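You operate a simulated robot arm through the tools that you are given. There is no shell and no other tool.

Carry out the task below with a simulated robot arm. There is one attempt and no reset: what you move stays moved.

Task
Hold the valve marked 56 in the clamp, close it, then stand it in the leak tester.
Fine: Free the clamp again and slide the clear hood over the valve.
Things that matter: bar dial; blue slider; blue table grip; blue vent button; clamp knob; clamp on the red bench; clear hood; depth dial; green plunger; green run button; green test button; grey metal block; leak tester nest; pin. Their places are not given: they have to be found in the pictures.

The check looks at the end state, three seconds after you hand in, the way a careful person would. Anything else that was tipped, shoved, dropped, spilled or broken makes it a failure.

Robot
A 7-joint arm with a two-finger parallel gripper, fixed in place. Base frame: the origin is at the foot of the arm, x ahead of it, y to its left, z up; the work surface is at about z = 0. Units: mm, degrees, N and s.
With the tool pointing down near the work surface it reaches from about 240 to 620 mm from the base axis. Its first joint turns from -66.0 to 66.0 degrees. Payload 2.6 kg.
Tool frame: the origin (TCP) lies between the finger pads and is the grasp point; the fingertips stand 30 mm ahead of it; z points along the fingers, y is the line along which they close. The gripper opens to 94 mm. The fingers are 28 mm wide and 10 mm thick; the gripper's body (50 by 96 mm) begins 55 mm behind the TCP.
Orientation is told as [roll, pitch, yaw] about the base's x, y, z axes, in that order, counted from this pose: with the fingers straight down and closing along the base's y, the tool's x points along the base's -x, its y along +y and its z along -z.

Tools
- The arm moves only by the tool move_arm. Its argument "moves" is a list of rows, each an object (a shift or turn left out is 0, a gripper value left out holds the last) with "fingers": the finger opening in mm, from 0 to 94; "slide": the shift along the tool's x, y, z in mm, a list of three; "delta_rot": the turn, a rotation vector about the tool's x, y, z in degrees, a list of three. In form: [{"fingers": fingers, "slide": [tx, ty, tz], "delta_rot": [rx, ry, rz]}, ...]. A call has 1 to 20 rows; each row is the pose to reach, as a shift and turn from the pose commanded when the call began, along the tool's axes at that moment. A row lasts 0.2 s, in which the tool goes at most 50 mm and 8.6 degrees; a call with a longer step from one row to the next is refused whole, and so is a gripper value outside its range. Where a pose cannot be reached the arm comes as near as it can. A force on the tool above 40 N (or 10 N above the force at the start of the call, whichever is more), or a blocked arm, ends the call early, and 0.2 s more pass. Each finger travels about 72 mm/s and halts on what it meets, pressing with about 37 N; the grip force reading is that of the motor and also rises with nothing between the fingers. The clock runs only during rows and for 0.2 s after the last one: add rows that repeat a pose to give the fingers time. It gives the time, the measured TCP pose, the force on the tool (base axes), the opening and the grip force at its end, in the units of the frame above (readings bear some noise), with the torque about the TCP (base axes, N m) and any sound that the robot's microphone picked up.
- Cameras (640 x 400 px; columns grow to the right, rows downward): "scene" is fixed at [35.1, 459, 532.4]; the picture's right is [-0.59, -0.81, 0.00], its down [-0.67, 0.49, -0.55] and it looks along [0.45, -0.33, -0.83] (base axes); focal length 214 px, centre (320, 200). "wrist" rides on the gripper at [76, 14, -102] in the tool frame; the picture's right is [-0.18, 0.98, 0.00], its down [-0.75, -0.14, -0.64] and it looks along [-0.63, -0.12, 0.77] (tool axes); focal length 243 px, centre (320, 200).
- grab_frame(camera): a new picture of that camera. The clock stands still meanwhile.
- pixel_to_xyz(camera, pixels): for up to 12 pixels [column, row] of the newest picture of that camera ("zoom" is the newest enlarged one), the place [x, y, z] in the base frame of the surface seen there, good to about 2 mm. The clock stands still meanwhile.
- enlarge(camera, box): a new picture of the part [left, top, right, bottom] of that camera's present view, enlarged. The clock stands still meanwhile.
- sign_off(): hands the job in; it is judged then, once.

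Leave the gripper open and the arm clear of the work at the hand-in unless told otherwise.

The tools are called after "Emit:" by a JSON object that holds its "api" and its "payload". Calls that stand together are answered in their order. move_arm: Moves the arm, as the interface text tells. Its arguments: {"type":"object","properties":{"moves":{"type":"array","items":{"type":"object","properties":{"fingers":{"type":"number"},"slide":{"type":"array","items":{"type":"number"}},"delta_rot":{"type":"array","items":{"type":"number"}}}}}},"required":["moves"]} The other tools are called the same way: grab_frame (camera) takes a picture; pixel_to_xyz (camera, pixels) gives the place of the surface under pixels of a picture; enlarge (camera, box) takes an enlarged picture of a part of a camera's view; sign_off () hands the job in.

At the start:

```text
time_s: 0.0
ee_pos: [360.2, 19.6, 390.9]
ee_rot: [0.0, 0.0, 0.0]
ft_force: [-0.3, -0.5, 0.6]
moment: [-0.04, 0.0, 0.02]
opening: 93.9
finger_force: 0.1
```

scene: 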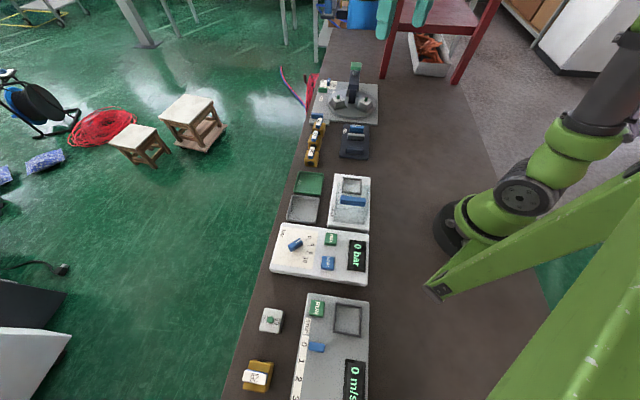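
wrist: 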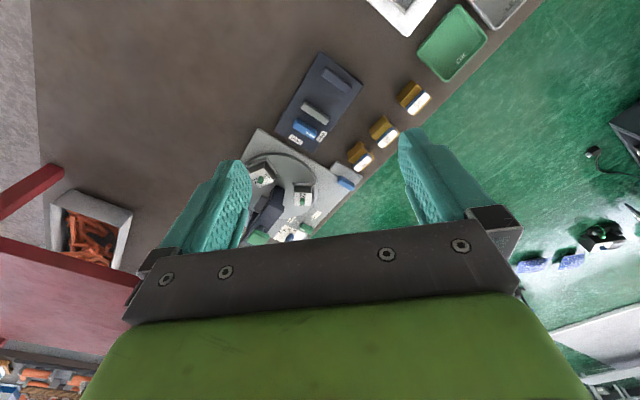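

I see a row of devices on the table in the scene picture: a round device at the far end (350,100), yellow pieces (315,140), a dark fixture (355,140), trays, a "bar" panel (320,255), and an "m/s" panel (335,350). I'll enlarge several areas to identify them.

Emit:
{"api": "enlarge", "payload": {"camera": "scene", "box": [290, 50, 400, 120]}}

Emit:
{"api": "enlarge", "payload": {"camera": "scene", "box": [280, 105, 400, 180]}}

Emit:
{"api": "enlarge", "payload": {"camera": "scene", "box": [260, 165, 400, 290]}}

Emit:
{"api": "enlarge", "payload": {"camera": "scene", "box": [230, 285, 400, 400]}}

```text
5.71 times, centred on (345, 85) of scene
```

zoom: 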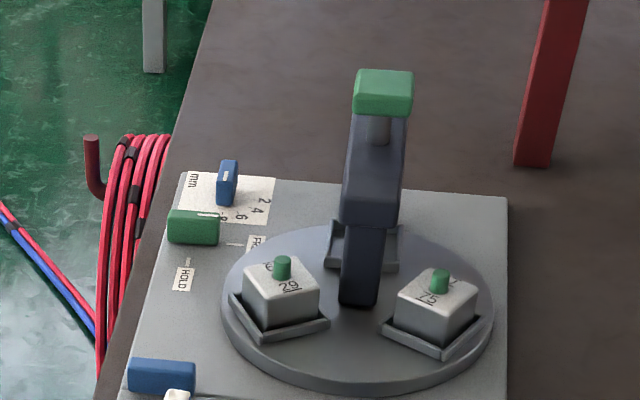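

```text
5.33 times, centred on (340, 142) of scene
```

zoom: 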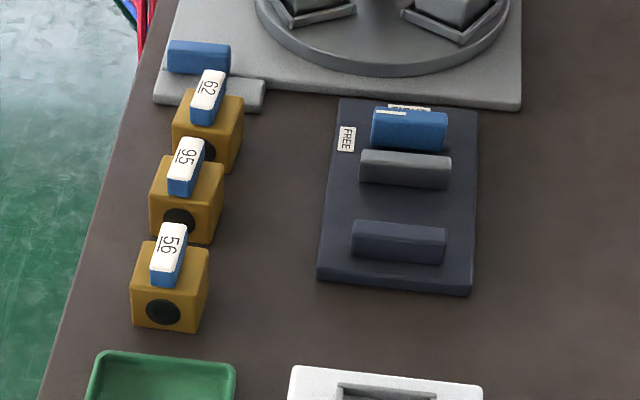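

```text
3.20 times, centred on (330, 228) of scene
```

zoom: 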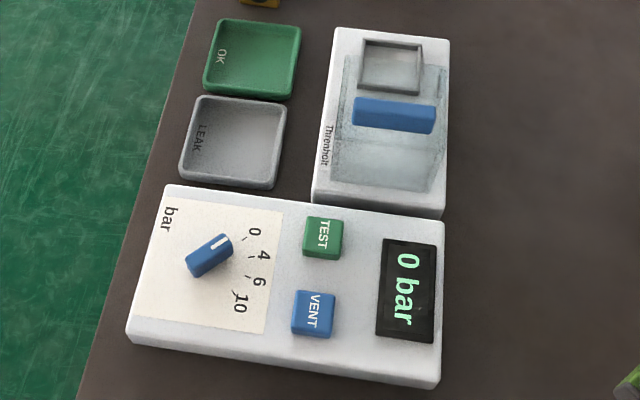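

```text
3.48 times, centred on (315, 342) of scene
```

zoom: 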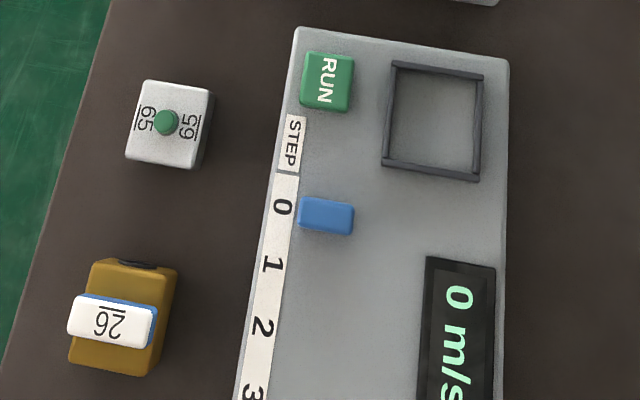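

Valve 56 appears to be the yellow block at about scene (312,157), but "56" and "95" look alike upside down, so I need a closer view. I'll measure places first from an enlarged view of the valves and the clamp.

Emit:
{"api": "enlarge", "payload": {"camera": "scene", "box": [295, 110, 335, 170]}}

Emit:
{"api": "pixel_to_xyz", "payload": {"camera": "scene", "pixels": [[312, 153], [311, 163], [316, 137], [319, 122], [357, 129], [356, 137], [354, 151], [352, 184], [352, 200], [350, 222], [258, 377], [344, 160]]}}

Emit:
{"api": "enlarge", "payload": {"camera": "scene", "box": [330, 115, 380, 170]}}

Emit:
{"api": "enlarge", "payload": {"camera": "wrist", "box": [270, 40, 450, 180]}}

```text
6.67 times, centred on (315, 140) of scene
```

zoom: 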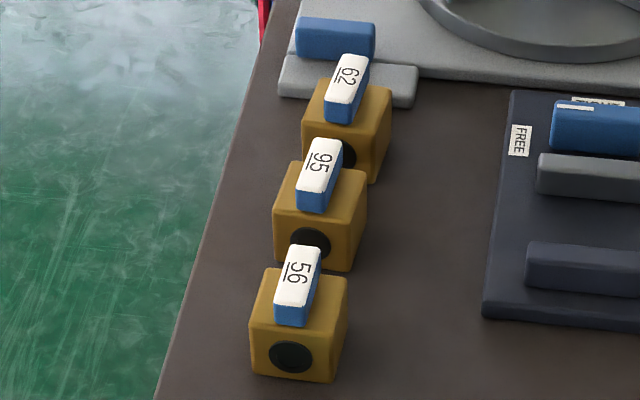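

```text
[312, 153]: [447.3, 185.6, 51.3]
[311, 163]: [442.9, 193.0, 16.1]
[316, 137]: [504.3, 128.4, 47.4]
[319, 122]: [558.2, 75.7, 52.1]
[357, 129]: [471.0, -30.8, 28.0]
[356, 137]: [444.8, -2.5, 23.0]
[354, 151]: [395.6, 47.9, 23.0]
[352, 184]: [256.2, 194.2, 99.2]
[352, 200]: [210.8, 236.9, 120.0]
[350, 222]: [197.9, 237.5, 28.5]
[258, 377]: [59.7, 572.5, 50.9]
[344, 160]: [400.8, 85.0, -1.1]
```

```text
7.27 times, centred on (355, 142) of scene
```

zoom: 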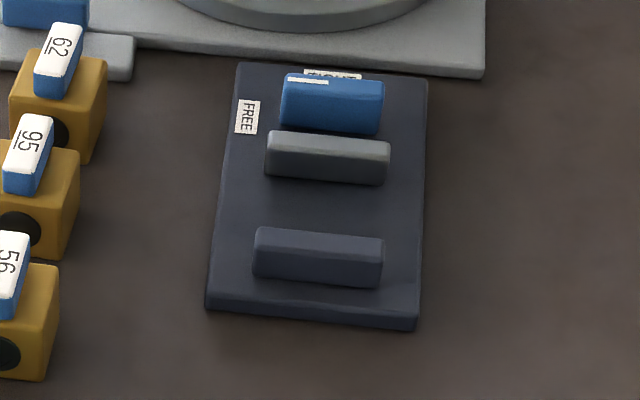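

```text
2.86 times, centred on (360, 110) of wrist
```

zoom: 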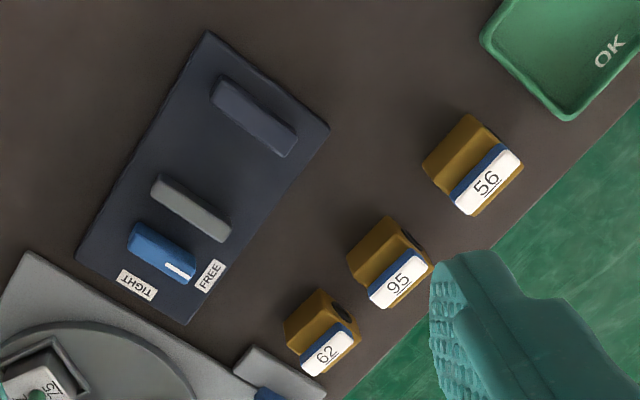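

In both views the "56" on the nearest valve (scene 312,157) is underlined on the correct side, so it is the right one. The clamp knob's white mark points to FREE. I'll enlarge strongly on the valve, the clamp and the red bench in the background to measure.

Emit:
{"api": "enlarge", "payload": {"camera": "scene", "box": [380, 0, 500, 80]}}

Emit:
{"api": "enlarge", "payload": {"camera": "scene", "box": [300, 142, 325, 171]}}

```text
5.00 times, centred on (440, 40) of scene
```

zoom: 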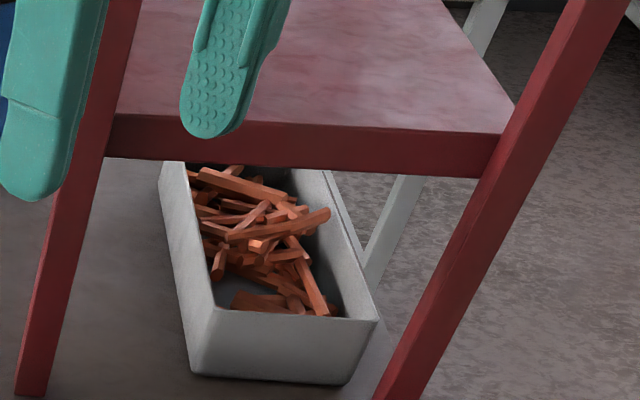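

```text
13.79 times, centred on (312, 156) of scene
```

zoom: 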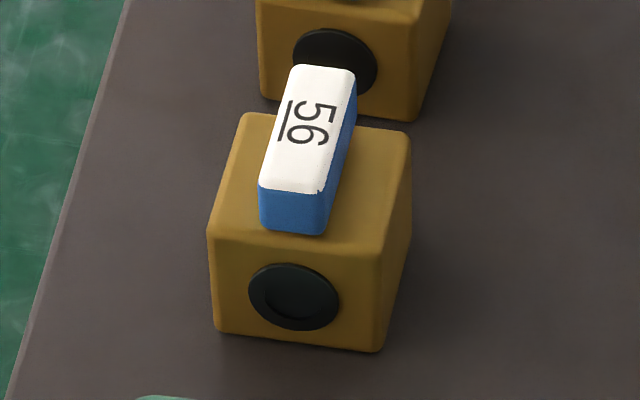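

There is a red bench in the background with a crate beneath. I'll measure the valve's corners in this zoom, then check the red bench for a clamp.

Emit:
{"api": "pixel_to_xyz", "payload": {"camera": "zoom", "pixels": [[245, 118], [405, 138], [378, 245], [212, 230], [215, 325], [380, 345], [295, 295], [300, 70], [350, 75], [322, 187], [262, 185], [290, 230]]}}

Emit:
{"api": "pixel_to_xyz", "payload": {"camera": "scene", "pixels": [[440, 10], [470, 20], [385, 75], [460, 80], [430, 70], [400, 28]]}}

Emit:
{"api": "grab_frame", "payload": {"camera": "wrist"}}

```text
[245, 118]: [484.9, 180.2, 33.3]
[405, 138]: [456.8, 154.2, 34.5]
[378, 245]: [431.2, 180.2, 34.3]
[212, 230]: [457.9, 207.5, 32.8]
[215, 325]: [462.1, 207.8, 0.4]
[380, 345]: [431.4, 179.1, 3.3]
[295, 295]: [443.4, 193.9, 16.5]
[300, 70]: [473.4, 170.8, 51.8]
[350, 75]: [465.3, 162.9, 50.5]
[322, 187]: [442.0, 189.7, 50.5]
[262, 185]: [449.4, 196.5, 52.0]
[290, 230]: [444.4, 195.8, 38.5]
```

```text
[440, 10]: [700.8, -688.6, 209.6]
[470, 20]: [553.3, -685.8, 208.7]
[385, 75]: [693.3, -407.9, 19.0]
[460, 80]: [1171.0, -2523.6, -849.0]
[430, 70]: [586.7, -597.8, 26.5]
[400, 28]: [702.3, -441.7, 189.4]
```

```text
taken
```

wrist: 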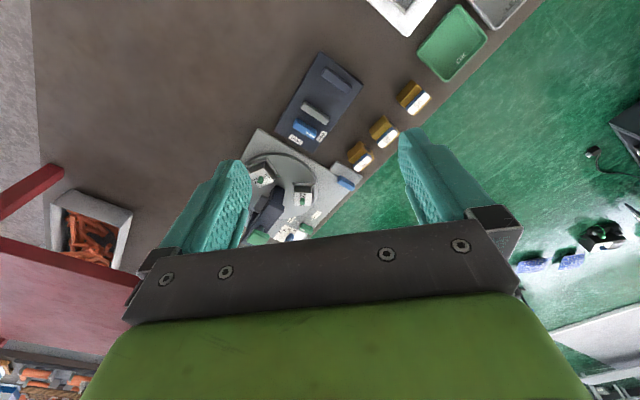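

Valve 56: body about 38×38×34 mm, centred near (457.5,180.5), turned about 45°; handle 35×11 mm on top up to z≈51, lying along the bore (open). The red bench is about 880 mm away, beyond reach, so the clamp is the dark one within reach. Now I measure the clamp.

Emit:
{"api": "enlarge", "payload": {"camera": "scene", "box": [335, 120, 375, 162]}}

```text
9.52 times, centred on (355, 141) of scene
```

zoom: 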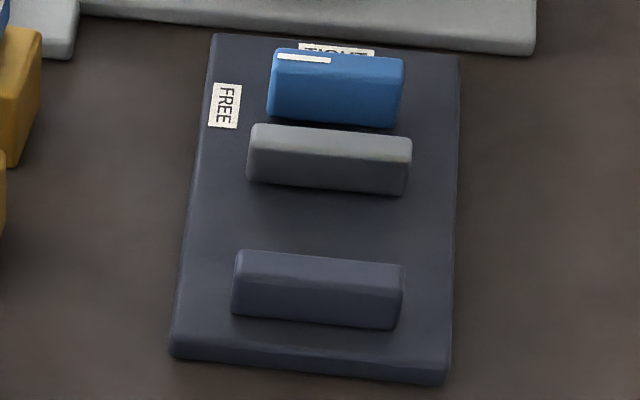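

Emit:
{"api": "pixel_to_xyz", "payload": {"camera": "zoom", "pixels": [[278, 55], [400, 65], [398, 120], [272, 110], [255, 130], [408, 140], [405, 162], [252, 152], [240, 258], [400, 268], [400, 300], [238, 290]]}}

Emit:
{"api": "pixel_to_xyz", "payload": {"camera": "zoom", "pixels": [[225, 105], [335, 46], [215, 38], [455, 58], [445, 370], [175, 345], [330, 225], [405, 190], [250, 180], [238, 312], [394, 325], [320, 250]]}}

```text
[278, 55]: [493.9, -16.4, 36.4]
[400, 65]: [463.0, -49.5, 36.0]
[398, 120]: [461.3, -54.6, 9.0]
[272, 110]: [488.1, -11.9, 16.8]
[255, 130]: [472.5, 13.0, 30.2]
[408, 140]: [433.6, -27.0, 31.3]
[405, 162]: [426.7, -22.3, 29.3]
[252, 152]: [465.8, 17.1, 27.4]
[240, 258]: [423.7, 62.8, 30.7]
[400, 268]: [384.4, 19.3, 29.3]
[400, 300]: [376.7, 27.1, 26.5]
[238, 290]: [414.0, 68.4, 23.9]
```

```text
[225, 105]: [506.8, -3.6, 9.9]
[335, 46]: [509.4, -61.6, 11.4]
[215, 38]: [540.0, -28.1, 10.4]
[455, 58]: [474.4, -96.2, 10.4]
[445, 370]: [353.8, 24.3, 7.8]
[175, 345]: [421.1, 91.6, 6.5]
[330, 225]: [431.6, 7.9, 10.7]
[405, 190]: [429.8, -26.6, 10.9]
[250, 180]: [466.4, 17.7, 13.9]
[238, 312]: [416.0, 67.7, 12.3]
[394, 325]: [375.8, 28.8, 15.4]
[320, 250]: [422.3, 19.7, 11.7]
```

The clamp lies along the 45° line: fixed jaw inner face at u≈258, moving jaw front at u≈317 (u along (0.71,-0.71)), plate top z≈10.5, jaws' tops z≈30, knob top z≈36 with its pointer at FREE. Now I look closely at the leak tester nest and hood and at the press.

Emit:
{"api": "enlarge", "payload": {"camera": "scene", "box": [320, 168, 380, 238]}}

```text
5.71 times, centred on (350, 203) of scene
```

zoom: 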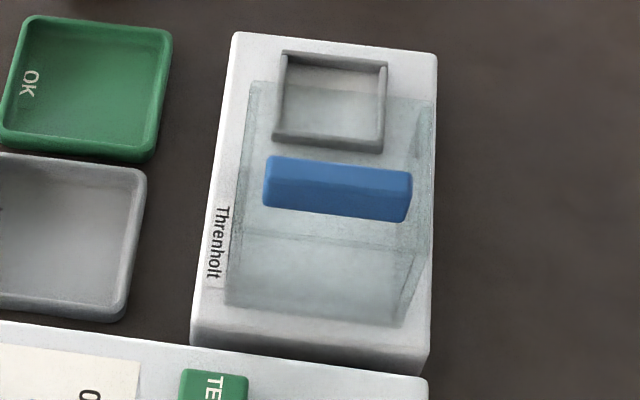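

Emit:
{"api": "pixel_to_xyz", "payload": {"camera": "zoom", "pixels": [[283, 53], [387, 65], [380, 147], [275, 135], [335, 95], [235, 40], [435, 58], [425, 350], [195, 330], [275, 160], [405, 175], [405, 210]]}}

Emit:
{"api": "pixel_to_xyz", "payload": {"camera": "zoom", "pixels": [[268, 195], [255, 88], [432, 105], [405, 318], [228, 300], [240, 240], [330, 240], [330, 290], [410, 255], [330, 190], [330, 120], [422, 150]]}}

```text
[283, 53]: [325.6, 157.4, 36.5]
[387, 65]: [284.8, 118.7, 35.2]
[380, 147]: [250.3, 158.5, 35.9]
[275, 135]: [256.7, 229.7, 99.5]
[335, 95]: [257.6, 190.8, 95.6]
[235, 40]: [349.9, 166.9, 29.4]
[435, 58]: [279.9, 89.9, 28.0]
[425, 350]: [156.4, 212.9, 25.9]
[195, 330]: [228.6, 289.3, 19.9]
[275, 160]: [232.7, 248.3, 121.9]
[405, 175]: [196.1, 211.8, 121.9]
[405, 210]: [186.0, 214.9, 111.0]
```

```text
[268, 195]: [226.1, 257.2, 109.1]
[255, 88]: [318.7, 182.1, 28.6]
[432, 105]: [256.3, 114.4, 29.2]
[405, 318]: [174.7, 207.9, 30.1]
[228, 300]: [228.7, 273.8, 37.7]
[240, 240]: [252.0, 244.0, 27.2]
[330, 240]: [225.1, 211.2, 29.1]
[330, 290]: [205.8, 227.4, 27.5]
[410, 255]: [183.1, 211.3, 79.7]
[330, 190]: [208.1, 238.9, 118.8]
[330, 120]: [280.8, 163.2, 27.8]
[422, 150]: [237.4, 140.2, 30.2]
```

The nest frame is centred near u≈91.5, v≈314 (x≈287, y≈157), base top z≈28.5, frame top z≈36. The hood is about 77 mm long with its blue grip at about (211,233), z≈122, to be slid toward +u over the nest. I check the press heights and the surrounding things before moving.

Emit:
{"api": "pixel_to_xyz", "payload": {"camera": "scene", "pixels": [[353, 63], [358, 72], [352, 90], [350, 100], [338, 101], [365, 101], [360, 110], [372, 122], [316, 120], [330, 92], [319, 117], [325, 115]]}}

Emit:
{"api": "enlarge", "payload": {"camera": "wrist", "box": [230, 120, 380, 250]}}

```text
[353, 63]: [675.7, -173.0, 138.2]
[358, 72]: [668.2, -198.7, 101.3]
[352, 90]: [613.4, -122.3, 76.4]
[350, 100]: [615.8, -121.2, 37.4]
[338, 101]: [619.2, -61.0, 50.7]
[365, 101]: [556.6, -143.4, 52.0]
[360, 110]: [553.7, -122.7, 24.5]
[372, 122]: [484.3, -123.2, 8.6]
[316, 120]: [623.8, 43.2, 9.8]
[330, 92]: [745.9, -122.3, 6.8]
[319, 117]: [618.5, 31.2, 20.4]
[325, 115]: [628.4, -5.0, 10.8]
```

```text
3.08 times, centred on (305, 185) of wrist
```

zoom: 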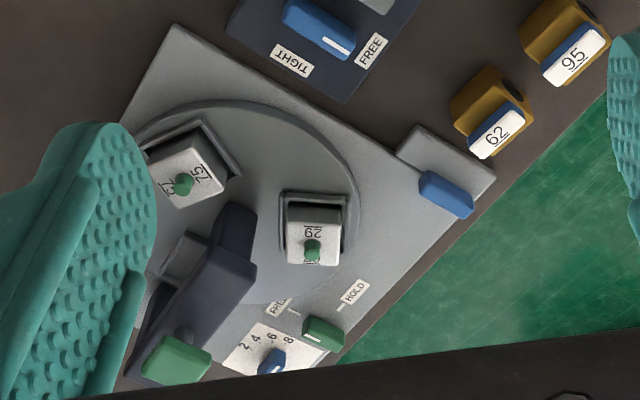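

The press stands well away from the clamp knob. Now I move above valve 56 at height 250 and turn the gripper 45° so the fingers close across the handle.

Emit:
{"api": "move_arm", "payload": {"moves": [{"fingers": 80, "slide": [-13.9, 23, 20.1], "delta_rot": [0, 0, 6.4]}, {"slide": [-27.8, 46, 40.2], "delta_rot": [0, 0, 12.8]}, {"slide": [-41.7, 69, 60.3], "delta_rot": [0, 0, 19.3]}, {"slide": [-55.6, 92, 80.5], "delta_rot": [0, 0, 25.7]}, {"slide": [-69.5, 115, 100.6], "delta_rot": [0, 0, 32.1]}, {"slide": [-83.4, 138, 120.7], "delta_rot": [0, 0, 38.6]}, {"slide": [-97.3, 160.9, 140.9], "delta_rot": [0, 0, 45]}, {"slide": [-97.3, 160.9, 140.9], "delta_rot": [0, 0, 45]}]}}

```text
time_s: 1.8
ee_pos: [457.4, 180.8, 247.0]
ee_rot: [0.0, 0.0, -45.1]
ft_force: [-0.2, 0.4, 0.5]
moment: [-0.02, -0.01, 0.0]
opening: 79.7
finger_force: 0.1
```

The arm is over the valve at z=247, yaw −45°. I take wrist pictures to check alignment and look at the clamp.

Emit:
{"api": "grab_frame", "payload": {"camera": "wrist"}}

Emit:
{"api": "enlarge", "payload": {"camera": "wrist", "box": [230, 30, 410, 180]}}

Emit:
{"api": "enlarge", "payload": {"camera": "scene", "box": [280, 100, 380, 180]}}

```text
taken
```

wrist: 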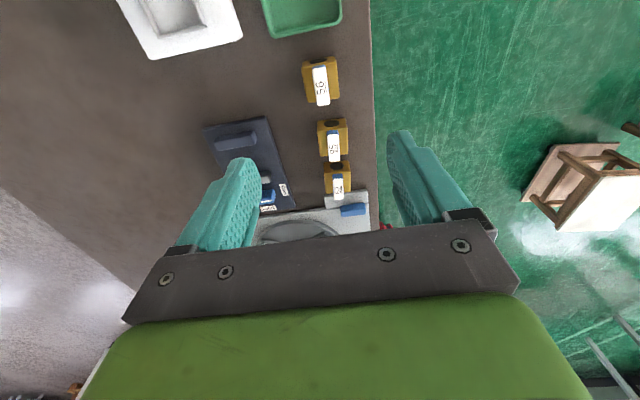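

```text
2.67 times, centred on (320, 105) of wrist
```

zoom: 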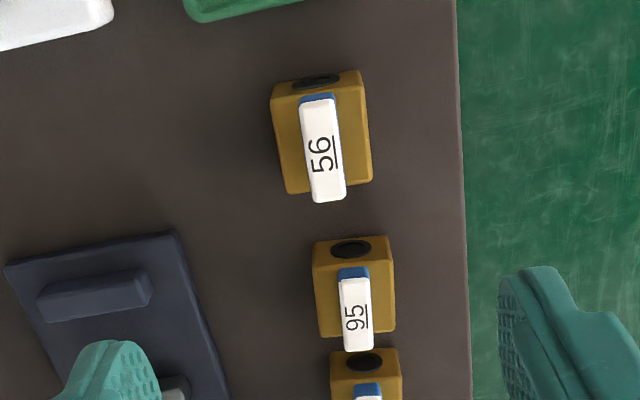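

```text
5.00 times, centred on (330, 140) of scene
```

zoom: 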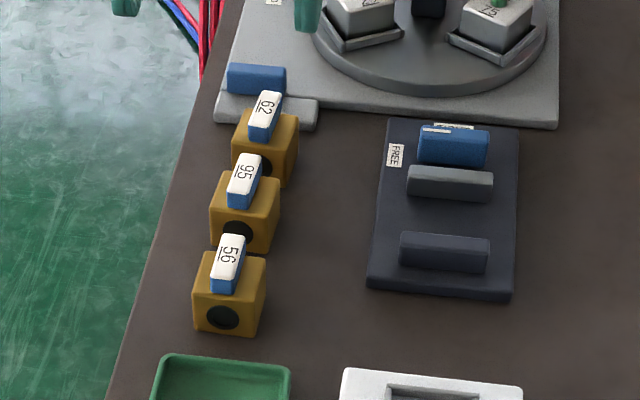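

Valve 56 is seen from above at wrist (321,80). I enlarge it to refine its position and angle.

Emit:
{"api": "enlarge", "payload": {"camera": "wrist", "box": [290, 50, 354, 110]}}

```text
6.67 times, centred on (322, 80) of wrist
```

zoom: 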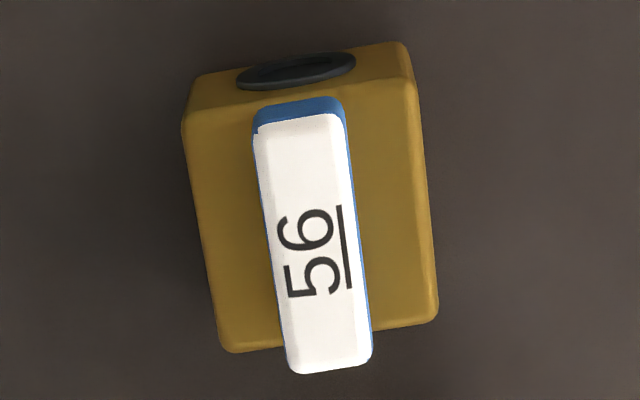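

Emit:
{"api": "pixel_to_xyz", "payload": {"camera": "zoom", "pixels": [[190, 120], [415, 90], [432, 315], [225, 345], [262, 125], [338, 117], [367, 355], [293, 368], [312, 250], [205, 250], [420, 220], [310, 95]]}}

```text
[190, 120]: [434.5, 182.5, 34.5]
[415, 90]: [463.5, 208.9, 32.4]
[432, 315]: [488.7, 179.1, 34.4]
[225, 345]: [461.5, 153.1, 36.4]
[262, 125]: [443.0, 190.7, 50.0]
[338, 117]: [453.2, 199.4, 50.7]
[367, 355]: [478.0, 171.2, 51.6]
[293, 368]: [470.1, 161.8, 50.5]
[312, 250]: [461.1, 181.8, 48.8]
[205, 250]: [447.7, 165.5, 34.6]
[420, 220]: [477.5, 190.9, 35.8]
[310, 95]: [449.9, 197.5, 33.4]
```

Averaging both views, the valve centre is about (460,180.7). I lower straight down to about z=100 and check alignment with a picture.

Emit:
{"api": "move_arm", "payload": {"moves": [{"fingers": 70, "slide": [-1, 0.8, 40]}, {"slide": [-2, 1.6, 80]}, {"slide": [-2, 1.6, 115]}, {"slide": [-2, 1.6, 142]}, {"slide": [-2, 1.6, 142]}]}}

Emit:
{"api": "enlarge", "payload": {"camera": "scene", "box": [285, 120, 345, 175]}}

Emit:
{"api": "grab_frame", "payload": {"camera": "wrist"}}

```text
time_s: 3.0
ee_pos: [461.4, 179.6, 103.4]
ee_rot: [0.0, 0.0, -45.0]
ft_force: [-0.2, 0.3, -0.2]
moment: [0.03, -0.04, -0.02]
opening: 70.1
finger_force: 0.1
```

```text
7.27 times, centred on (315, 148) of scene
```

zoom: 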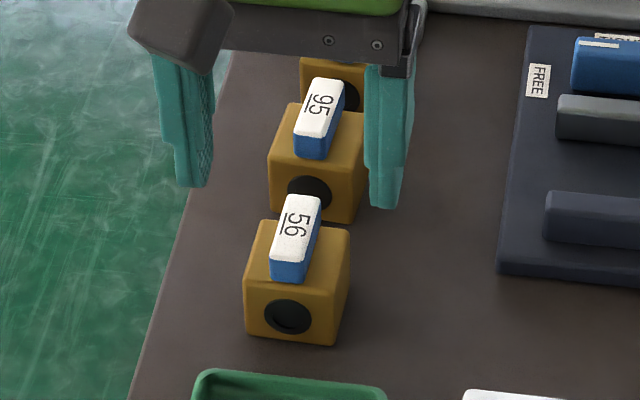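

```text
taken
```

wrist: 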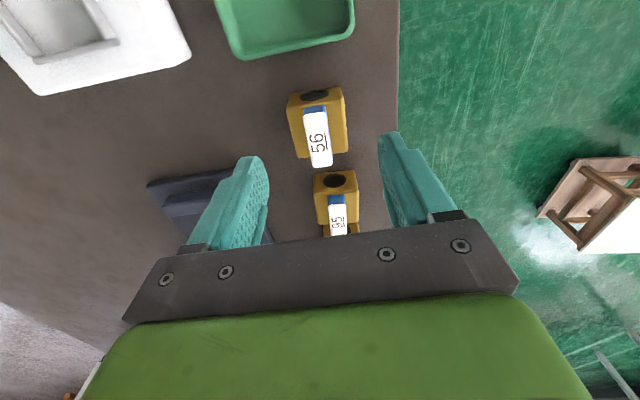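

The fingers straddle the valve correctly. I check the fore-aft offset in an enlarged wrist view before descending.

Emit:
{"api": "enlarge", "payload": {"camera": "wrist", "box": [270, 70, 370, 180]}}

```text
3.64 times, centred on (320, 125) of wrist
```

zoom: 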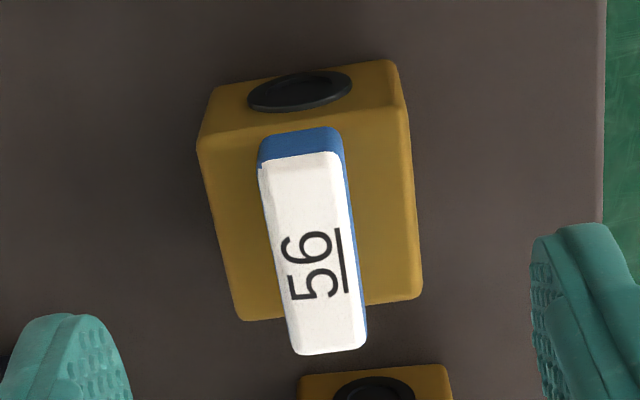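

Emit:
{"api": "pixel_to_xyz", "payload": {"camera": "zoom", "pixels": [[203, 145], [405, 112], [416, 290], [243, 312], [268, 168], [336, 156], [362, 340], [296, 350], [302, 90], [310, 260], [60, 330], [580, 235]]}}

```text
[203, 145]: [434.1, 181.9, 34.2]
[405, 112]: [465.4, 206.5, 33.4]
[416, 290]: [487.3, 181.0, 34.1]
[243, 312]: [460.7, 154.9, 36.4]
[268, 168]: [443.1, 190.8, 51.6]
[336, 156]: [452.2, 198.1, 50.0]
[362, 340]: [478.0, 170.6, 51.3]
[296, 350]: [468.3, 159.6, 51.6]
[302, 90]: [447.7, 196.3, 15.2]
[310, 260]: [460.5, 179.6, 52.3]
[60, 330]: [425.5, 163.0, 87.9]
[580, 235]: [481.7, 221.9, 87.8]
```

The valve is centred under the TCP within about 1 mm. I descend about 60 mm to z≈43 and close the fingers on the body.

Emit:
{"api": "move_arm", "payload": {"moves": [{"fingers": 70, "slide": [0, 0, 20]}, {"slide": [0, 0, 40]}, {"slide": [0, 0, 52]}, {"slide": [0, 0, 60]}, {"slide": [0, 0, 60]}]}}

Emit:
{"api": "enlarge", "payload": {"camera": "scene", "box": [285, 120, 345, 175]}}

```text
time_s: 4.2
ee_pos: [461.7, 180.0, 45.2]
ee_rot: [0.0, 0.0, -44.9]
ft_force: [0.1, 0.7, -0.2]
moment: [-0.02, 0.0, 0.01]
opening: 70.2
finger_force: 0.0
```

```text
7.27 times, centred on (315, 148) of scene
```

zoom: 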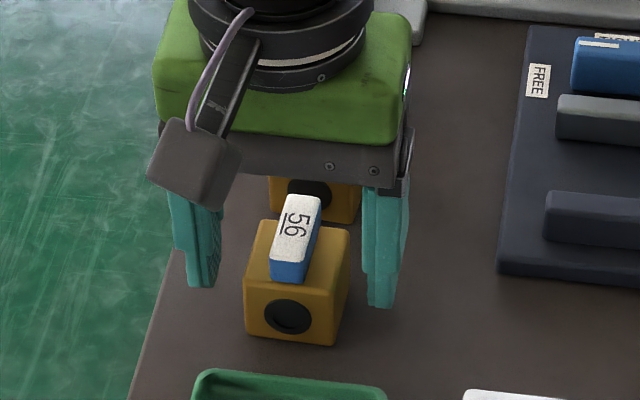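

The fingers straddle the body with tips about 15 mm above the table. I close on the body (it is about 38 mm wide).

Emit:
{"api": "move_arm", "payload": {"moves": [{"fingers": 45}, {"fingers": 30}, {"fingers": 30}, {"fingers": 30}, {"fingers": 30}]}}

```text
time_s: 5.4
ee_pos: [461.9, 181.4, 45.7]
ee_rot: [0.0, -0.1, -44.9]
ft_force: [0.8, 0.4, 0.2]
moment: [-0.02, 0.04, -0.02]
opening: 41.4
finger_force: 36.6
```

Grip is firm at 41.4 mm opening, 36.6 N. I lift it by about 110 mm and check it is held.

Emit:
{"api": "move_arm", "payload": {"moves": [{"fingers": 30, "slide": [0, 0, -10]}, {"slide": [0, 0, -40]}, {"slide": [0, 0, -80]}, {"slide": [0, 0, -110]}, {"slide": [0, 0, -110]}]}}

Emit:
{"api": "enlarge", "payload": {"camera": "wrist", "box": [240, 80, 400, 200]}}

Emit:
{"api": "enlarge", "payload": {"camera": "scene", "box": [280, 100, 380, 180]}}

```text
time_s: 6.6
ee_pos: [461.5, 182.6, 157.0]
ee_rot: [0.0, 0.0, -45.1]
ft_force: [0.2, 0.1, 0.2]
moment: [0.01, 0.01, -0.01]
opening: 30.2
finger_force: 0.0
```

```text
3.33 times, centred on (320, 140) of wrist
```

zoom: 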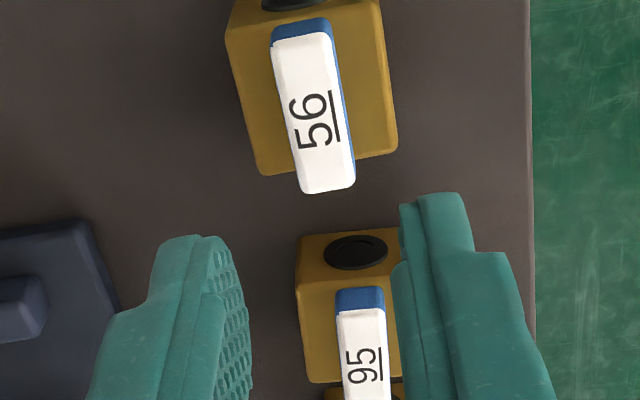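

```text
5.00 times, centred on (330, 140) of scene
```

zoom: 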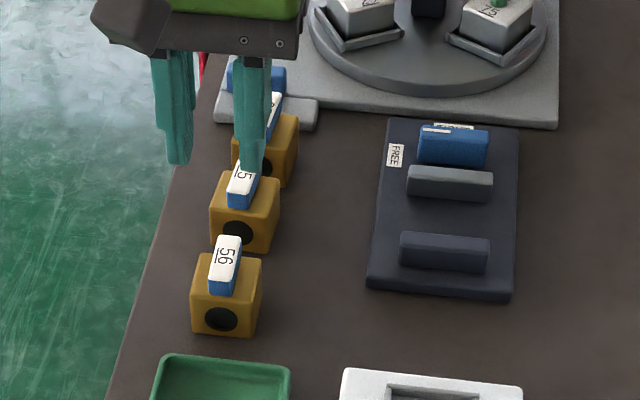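

The grip slipped off: the opening fell to 30 with nothing held, and valve 56 still stands on the table, apparently slightly shifted. I measure where it now is before a deeper second grip.

Emit:
{"api": "enlarge", "payload": {"camera": "wrist", "box": [270, 60, 370, 150]}}

```text
4.44 times, centred on (320, 105) of wrist
```

zoom: 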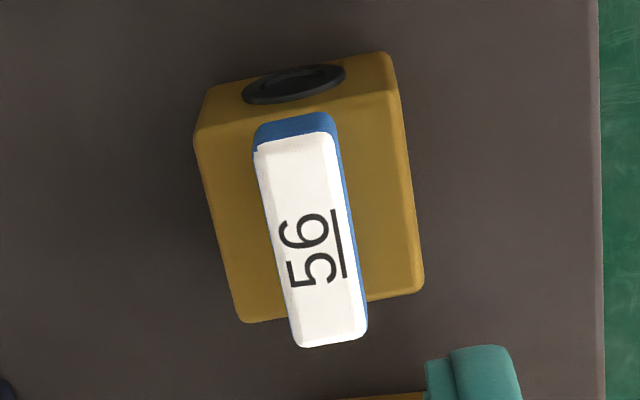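

Emit:
{"api": "pixel_to_xyz", "payload": {"camera": "zoom", "pixels": [[198, 140], [400, 100], [418, 288], [243, 316], [262, 148], [333, 136], [364, 335], [300, 343], [310, 250], [220, 230], [410, 190], [480, 370]]}}

Emit:
{"api": "enlarge", "payload": {"camera": "scene", "box": [300, 142, 325, 171]}}

```text
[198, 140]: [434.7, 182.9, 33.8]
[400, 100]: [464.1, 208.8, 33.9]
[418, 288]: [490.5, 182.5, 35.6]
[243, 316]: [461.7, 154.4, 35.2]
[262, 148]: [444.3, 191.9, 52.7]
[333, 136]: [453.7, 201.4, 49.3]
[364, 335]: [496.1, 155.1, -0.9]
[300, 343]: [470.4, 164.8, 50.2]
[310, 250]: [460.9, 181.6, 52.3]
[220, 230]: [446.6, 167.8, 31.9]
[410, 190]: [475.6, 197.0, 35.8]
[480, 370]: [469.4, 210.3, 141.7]
```

```text
13.79 times, centred on (312, 156) of scene
```

zoom: 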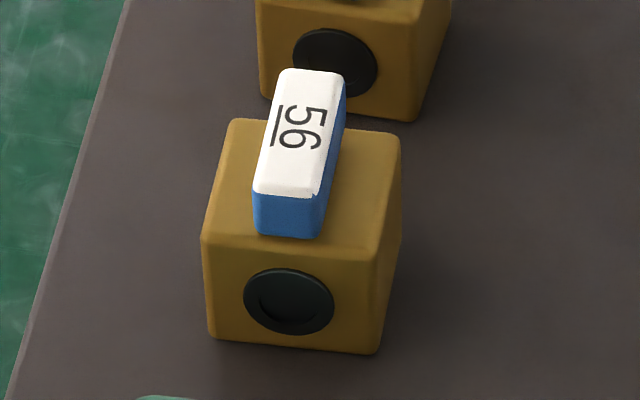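

The valve moved only about 1–2 mm and stands upright at about (462,182). I open, go back down deeper (TCP z≈36, tips about 6 mm above the table).

Emit:
{"api": "move_arm", "payload": {"moves": [{"fingers": 66, "slide": [0, 0, 10]}, {"slide": [0, 0, 40]}, {"slide": [0, 0, 70]}, {"slide": [0, 0, 95]}, {"slide": [0, 0, 112]}, {"slide": [0, 0, 120]}, {"slide": [0, 0, 120]}]}}

Emit:
{"api": "enlarge", "payload": {"camera": "scene", "box": [290, 130, 340, 175]}}

```text
time_s: 8.2
ee_pos: [460.5, 181.1, 36.2]
ee_rot: [0.0, 0.0, -45.0]
ft_force: [0.0, 0.1, -0.3]
moment: [-0.04, -0.03, 0.0]
opening: 65.7
finger_force: 0.1
```

```text
8.89 times, centred on (315, 152) of scene
```

zoom: 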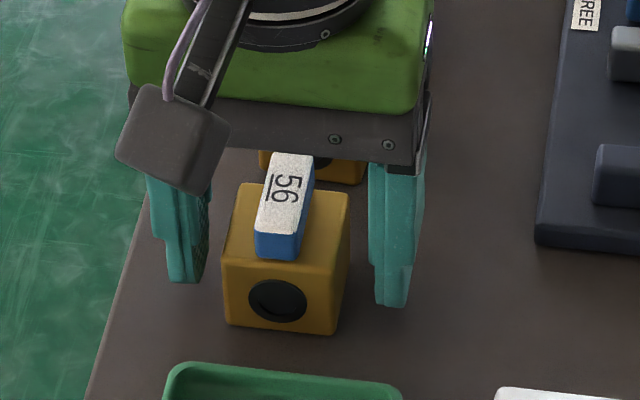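

The fingers are now deeper. I close and hold for longer, and look at the contact before lifting.

Emit:
{"api": "move_arm", "payload": {"moves": [{"fingers": 50}, {"fingers": 20}, {"fingers": 20}, {"fingers": 20}, {"fingers": 20}, {"fingers": 20}]}}

Emit:
{"api": "enlarge", "payload": {"camera": "scene", "box": [290, 130, 340, 175]}}

Emit:
{"api": "enlarge", "payload": {"camera": "wrist", "box": [220, 80, 420, 230]}}

```text
time_s: 9.6
ee_pos: [459.7, 179.9, 36.7]
ee_rot: [0.0, 0.1, -45.1]
ft_force: [0.2, -0.2, -0.4]
moment: [-0.01, -0.1, -0.05]
opening: 46.1
finger_force: 36.9
```

```text
8.89 times, centred on (315, 152) of scene
```

zoom: 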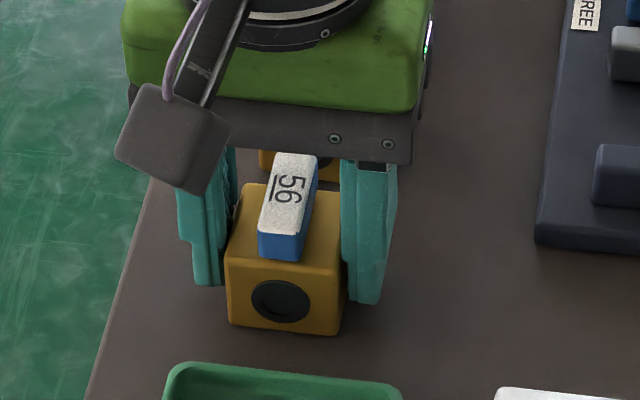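

```text
2.67 times, centred on (320, 155) of wrist
```

zoom: 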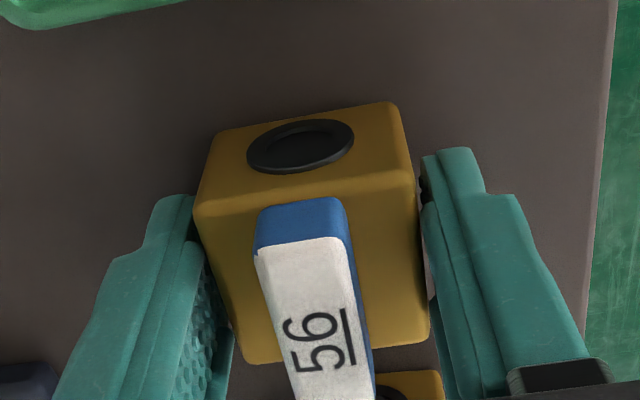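

The opening reads 46 mm this time, wider than before, so something about the contact differs (possibly a yaw mismatch). I measure the valve corners and finger faces in this zoom.

Emit:
{"api": "pixel_to_xyz", "payload": {"camera": "zoom", "pixels": [[200, 212], [412, 180], [427, 330], [247, 358], [215, 145], [395, 108], [193, 215], [215, 290], [424, 200], [430, 270], [262, 248], [340, 240]]}}

Emit:
{"api": "enlarge", "payload": {"camera": "wrist", "box": [270, 100, 330, 220]}}

Emit:
{"api": "enlarge", "payload": {"camera": "wrist", "box": [350, 120, 410, 240]}}

```text
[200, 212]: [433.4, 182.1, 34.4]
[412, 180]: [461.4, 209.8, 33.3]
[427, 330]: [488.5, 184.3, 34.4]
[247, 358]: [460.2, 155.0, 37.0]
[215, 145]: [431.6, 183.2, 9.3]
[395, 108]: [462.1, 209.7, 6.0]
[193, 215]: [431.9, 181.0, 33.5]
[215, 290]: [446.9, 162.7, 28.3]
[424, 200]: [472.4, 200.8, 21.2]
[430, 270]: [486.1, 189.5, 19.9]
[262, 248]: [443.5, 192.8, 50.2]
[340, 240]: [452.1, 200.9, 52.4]
```

```text
3.33 times, centred on (300, 160) of wrist
```

zoom: 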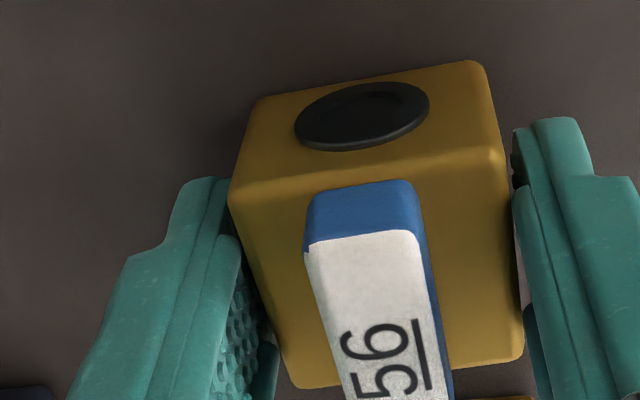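

```text
3.33 times, centred on (380, 180) of wrist
```

zoom: 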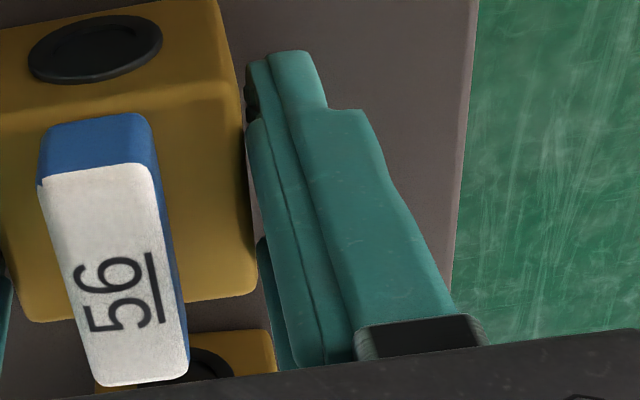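

The fingers are aligned with the body but a small gap shows beside the right finger, so I test the hold with a very slow 8 mm lift and watch opening and force.

Emit:
{"api": "move_arm", "payload": {"moves": [{"fingers": 20, "slide": [0, 0, -1]}, {"slide": [0, 0, -2]}, {"slide": [0, 0, -4]}, {"slide": [0, 0, -6]}, {"slide": [0, 0, -8]}]}}

Emit:
{"api": "enlarge", "payload": {"camera": "scene", "box": [290, 130, 340, 175]}}

```text
time_s: 10.8
ee_pos: [460.9, 180.2, 46.3]
ee_rot: [0.0, 0.0, -44.9]
ft_force: [-0.5, 0.1, -3.7]
moment: [-0.01, -0.01, 0.02]
opening: 46.2
finger_force: 37.2
```

```text
8.89 times, centred on (315, 152) of scene
```

zoom: 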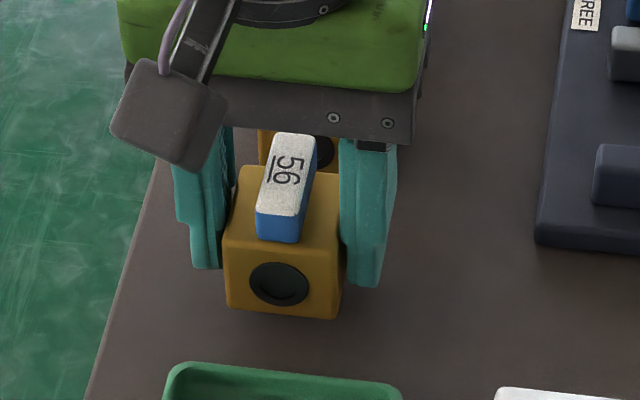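

It lifts: the load reads −3.7 N and the opening stays at 46 mm, so the deeper grip holds. I raise it to about z=116 and carry it gently over the clamp (target about (421,24)).

Emit:
{"api": "move_arm", "payload": {"moves": [{"fingers": 20, "slide": [0, 0, -12]}, {"slide": [0, 0, -30]}, {"slide": [0, 0, -50]}, {"slide": [0, 0, -70]}, {"slide": [-8, -14, -70]}, {"slide": [-22, -37, -70]}, {"slide": [-38, -64, -70]}, {"slide": [-54, -91, -70]}, {"slide": [-70, -117, -70]}, {"slide": [-80, -134, -70]}, {"slide": [-82.5, -138.3, -70]}, {"slide": [-82.5, -138.3, -70]}]}}

Emit:
{"api": "grab_frame", "payload": {"camera": "wrist"}}

Emit:
{"api": "enlarge", "payload": {"camera": "scene", "box": [320, 90, 400, 170]}}

```text
time_s: 13.4
ee_pos: [420.7, 23.1, 116.0]
ee_rot: [0.0, -0.1, -45.0]
ft_force: [0.2, -0.3, -3.3]
moment: [-0.01, -0.03, -0.02]
opening: 45.9
finger_force: 36.8
```

```text
taken
```

wrist: 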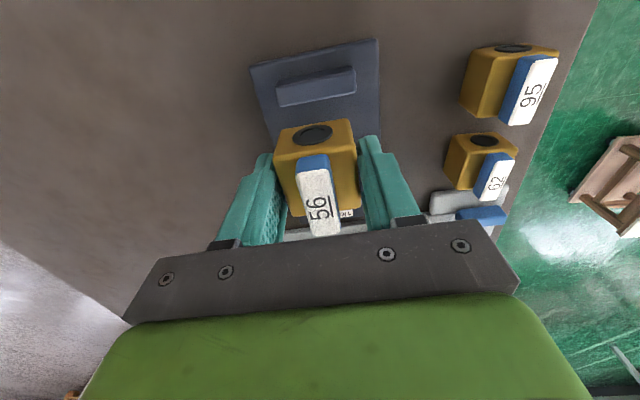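

```text
5.00 times, centred on (360, 130) of scene
```

zoom: 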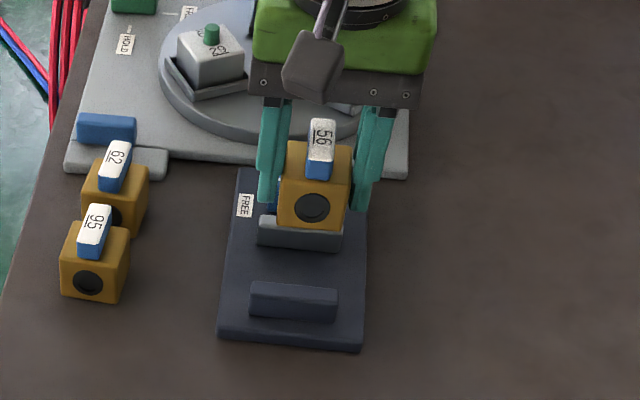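

The valve is held over the clamp. I measure the fixed jaw in the wrist view at (317,88) to check the lateral and fore-aft offsets.

Emit:
{"api": "enlarge", "payload": {"camera": "wrist", "box": [240, 30, 400, 130]}}

```text
4.00 times, centred on (320, 80) of wrist
```

zoom: 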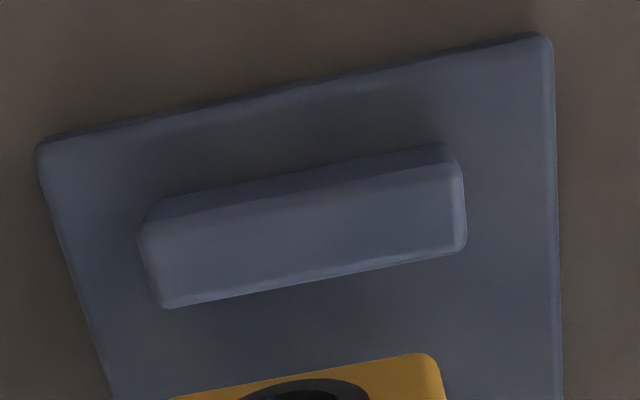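

Emit:
{"api": "pixel_to_xyz", "payload": {"camera": "zoom", "pixels": [[150, 230], [450, 170], [460, 240], [168, 298], [310, 275], [300, 320], [300, 340], [545, 45], [45, 150], [250, 390], [420, 365], [310, 240]]}}

```text
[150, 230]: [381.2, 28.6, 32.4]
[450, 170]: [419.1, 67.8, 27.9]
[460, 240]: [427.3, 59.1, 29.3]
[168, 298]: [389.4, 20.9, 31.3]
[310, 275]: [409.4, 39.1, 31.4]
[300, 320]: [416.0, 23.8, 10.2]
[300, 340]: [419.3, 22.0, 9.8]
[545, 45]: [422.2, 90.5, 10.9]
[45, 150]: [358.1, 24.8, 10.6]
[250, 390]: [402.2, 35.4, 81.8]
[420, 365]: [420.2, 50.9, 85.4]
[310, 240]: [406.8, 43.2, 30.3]
```

In the wrist view the fixed jaw's inner edge is at u≈261 and the valve's near face is at about the same u, so I shift 6 mm further from the fixed jaw and 2.5 mm sideways, lower to just above jaw height and look again.

Emit:
{"api": "move_arm", "payload": {"moves": [{"fingers": 20, "slide": [-3, 1.5, 5]}, {"slide": [-6, 2.5, 15]}, {"slide": [-6, 2.5, 28]}, {"slide": [-6, 2.5, 40]}, {"slide": [-6, 2.5, 40]}]}}

Emit:
{"api": "enlarge", "payload": {"camera": "scene", "box": [330, 105, 380, 165]}}

Emit:
{"api": "enlarge", "payload": {"camera": "wrist", "box": [220, 30, 420, 180]}}

```text
time_s: 14.6
ee_pos: [426.9, 22.2, 76.7]
ee_rot: [0.0, 0.0, -45.0]
ft_force: [-0.3, 0.1, -3.8]
moment: [0.01, -0.02, -0.04]
opening: 46.4
finger_force: 36.9
```

```text
6.67 times, centred on (355, 135) of scene
```

zoom: 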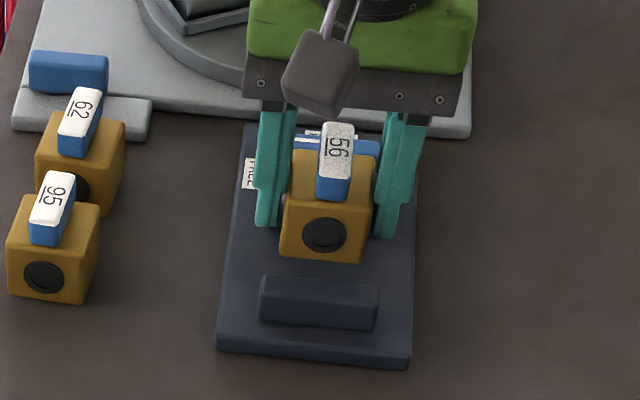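

```text
2.67 times, centred on (320, 105) of wrist
```

zoom: 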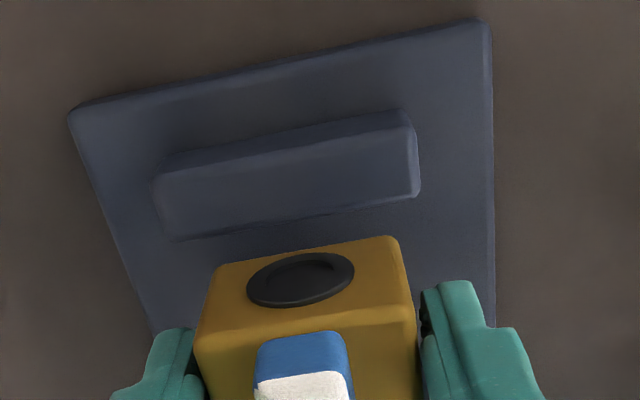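

There is now visible clearance between the valve's near face and the fixed jaw (wrist zoom row 240 vs 260). I check it numerically.

Emit:
{"api": "pixel_to_xyz", "payload": {"camera": "zoom", "pixels": [[220, 270], [385, 242], [300, 262], [178, 237], [412, 192], [300, 215], [210, 330], [405, 300]]}}

Emit:
{"api": "pixel_to_xyz", "payload": {"camera": "scene", "pixels": [[350, 151], [360, 153], [349, 136], [361, 138], [344, 136], [365, 138]]}}

```text
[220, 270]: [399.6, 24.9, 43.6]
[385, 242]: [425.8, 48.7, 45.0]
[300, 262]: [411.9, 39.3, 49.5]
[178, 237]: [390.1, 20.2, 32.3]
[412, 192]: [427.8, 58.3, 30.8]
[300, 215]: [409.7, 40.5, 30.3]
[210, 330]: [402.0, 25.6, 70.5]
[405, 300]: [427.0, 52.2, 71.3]
```

```text
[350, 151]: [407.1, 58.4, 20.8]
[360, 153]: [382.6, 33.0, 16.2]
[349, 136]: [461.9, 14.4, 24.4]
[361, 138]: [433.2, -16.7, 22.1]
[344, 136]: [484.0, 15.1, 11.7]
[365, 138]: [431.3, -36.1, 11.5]
```

Clearances are about 4 mm to the fixed jaw and over 11 mm to the moving jaw. I lower the last ~29 mm onto the plate in small steps.

Emit:
{"api": "move_arm", "payload": {"moves": [{"fingers": 20, "slide": [0, 0, 8]}, {"slide": [0, 0, 16]}, {"slide": [0, 0, 22]}, {"slide": [0, 0, 26]}, {"slide": [0, 0, 28]}, {"slide": [0, 0, 28]}]}}

Emit:
{"api": "enlarge", "payload": {"camera": "scene", "box": [330, 105, 380, 165]}}

```text
time_s: 16.0
ee_pos: [427.0, 21.4, 48.7]
ee_rot: [0.0, -0.1, -45.0]
ft_force: [-4.5, -1.4, 10.8]
moment: [-0.03, 0.42, 0.04]
opening: 46.3
finger_force: 37.2
```

```text
6.67 times, centred on (355, 135) of scene
```

zoom: 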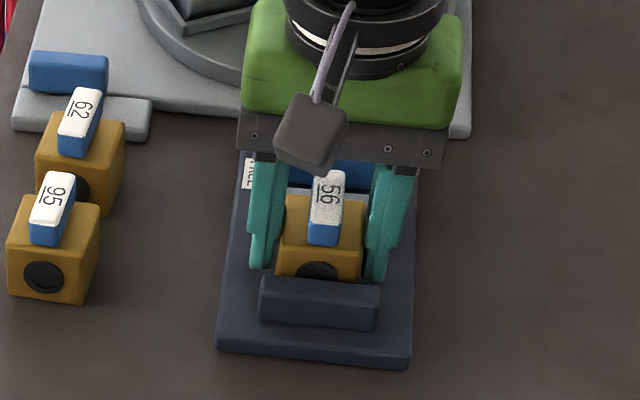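

Contact: upward force about 14 N net, so the valve has reached the plate. I ease up 1 mm and open the fingers to 66 mm, then rise.

Emit:
{"api": "move_arm", "payload": {"moves": [{"fingers": 20, "slide": [0, 0, -1]}, {"fingers": 52, "slide": [0, 0, -1]}, {"fingers": 66, "slide": [0, 0, -1]}, {"fingers": 66, "slide": [0, 0, -1]}]}}

Emit:
{"api": "enlarge", "payload": {"camera": "scene", "box": [330, 105, 380, 165]}}

```text
time_s: 17.0
ee_pos: [426.6, 21.7, 49.3]
ee_rot: [-0.1, 0.0, -45.0]
ft_force: [-0.4, -0.7, -0.8]
moment: [0.04, 0.01, 0.04]
opening: 66.0
finger_force: 0.0
```

```text
6.67 times, centred on (355, 135) of scene
```

zoom: 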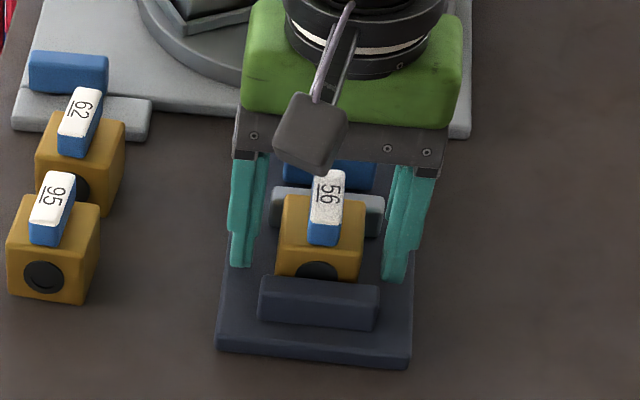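

The valve stands between the jaws. I rise straight up about 110 mm and look at the clamp and knob.

Emit:
{"api": "move_arm", "payload": {"moves": [{"fingers": 66, "slide": [0, 0, -20]}, {"slide": [0, 0, -55]}, {"slide": [0, 0, -90]}, {"fingers": 90, "slide": [0, 0, -110]}, {"slide": [0, 0, -110]}]}}

Emit:
{"api": "grab_frame", "payload": {"camera": "wrist"}}

Emit:
{"api": "enlarge", "payload": {"camera": "scene", "box": [330, 105, 380, 165]}}

Emit:
{"api": "enlarge", "payload": {"camera": "wrist", "box": [260, 110, 380, 220]}}

```text
time_s: 18.2
ee_pos: [425.0, 21.3, 159.4]
ee_rot: [0.1, 0.0, -45.0]
ft_force: [-0.2, 0.9, 1.0]
moment: [0.01, 0.0, 0.0]
opening: 90.0
finger_force: 0.1
```

```text
taken
```

wrist: 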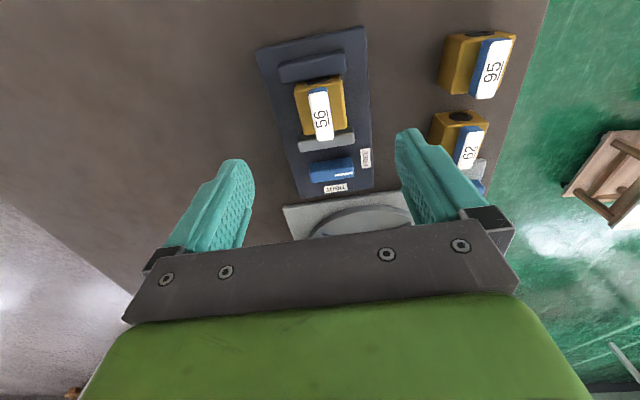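

```text
6.67 times, centred on (355, 135) of scene
```

zoom: 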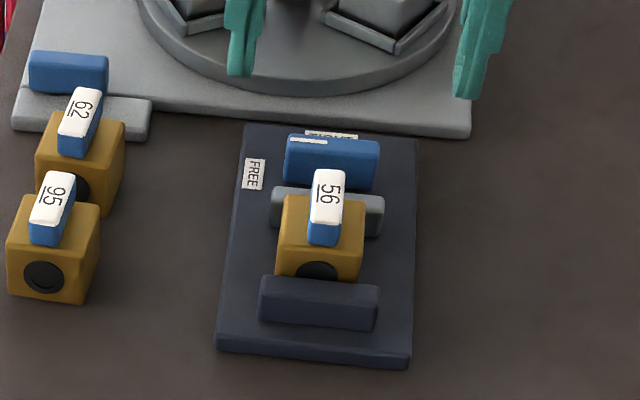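

```text
3.64 times, centred on (320, 165) of wrist
```

zoom: 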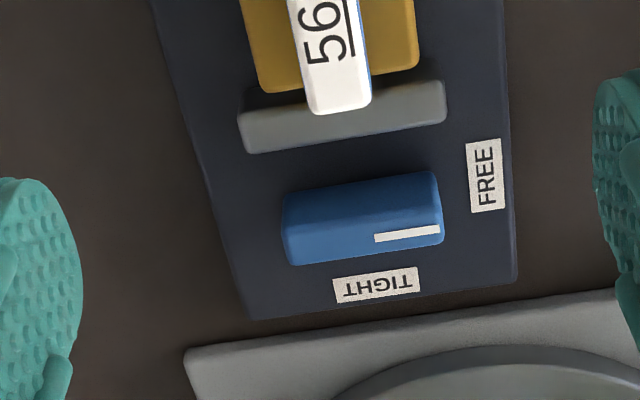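

The knob and its labels are clear: the mark points to FREE; TIGHT is 90° away at the far side (+u). I measure the knob in this zoom.

Emit:
{"api": "pixel_to_xyz", "payload": {"camera": "zoom", "pixels": [[290, 255], [440, 235], [300, 262], [380, 238], [436, 229], [290, 235], [432, 205], [290, 210], [430, 180], [360, 230], [375, 285], [486, 178]]}}

Emit:
{"api": "enlarge", "payload": {"camera": "scene", "box": [342, 120, 368, 140]}}

```text
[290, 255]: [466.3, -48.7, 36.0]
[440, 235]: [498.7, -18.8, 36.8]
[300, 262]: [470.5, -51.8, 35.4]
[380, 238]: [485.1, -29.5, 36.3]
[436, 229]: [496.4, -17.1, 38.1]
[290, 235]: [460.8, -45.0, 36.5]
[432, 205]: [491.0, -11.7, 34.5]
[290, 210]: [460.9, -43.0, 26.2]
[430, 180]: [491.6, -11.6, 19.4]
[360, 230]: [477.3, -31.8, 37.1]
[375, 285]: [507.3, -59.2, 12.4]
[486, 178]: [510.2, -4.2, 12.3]
```

```text
16.00 times, centred on (355, 130) of scene
```

zoom: 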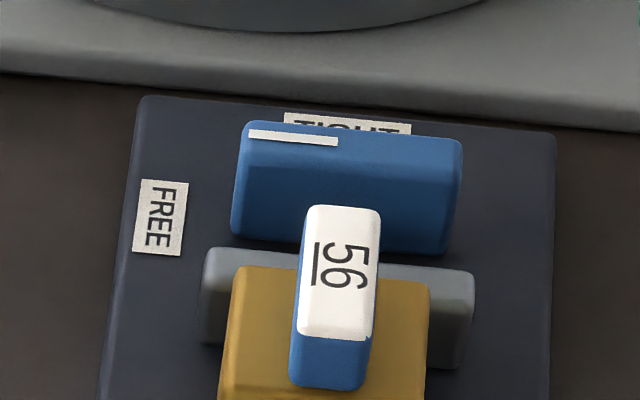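

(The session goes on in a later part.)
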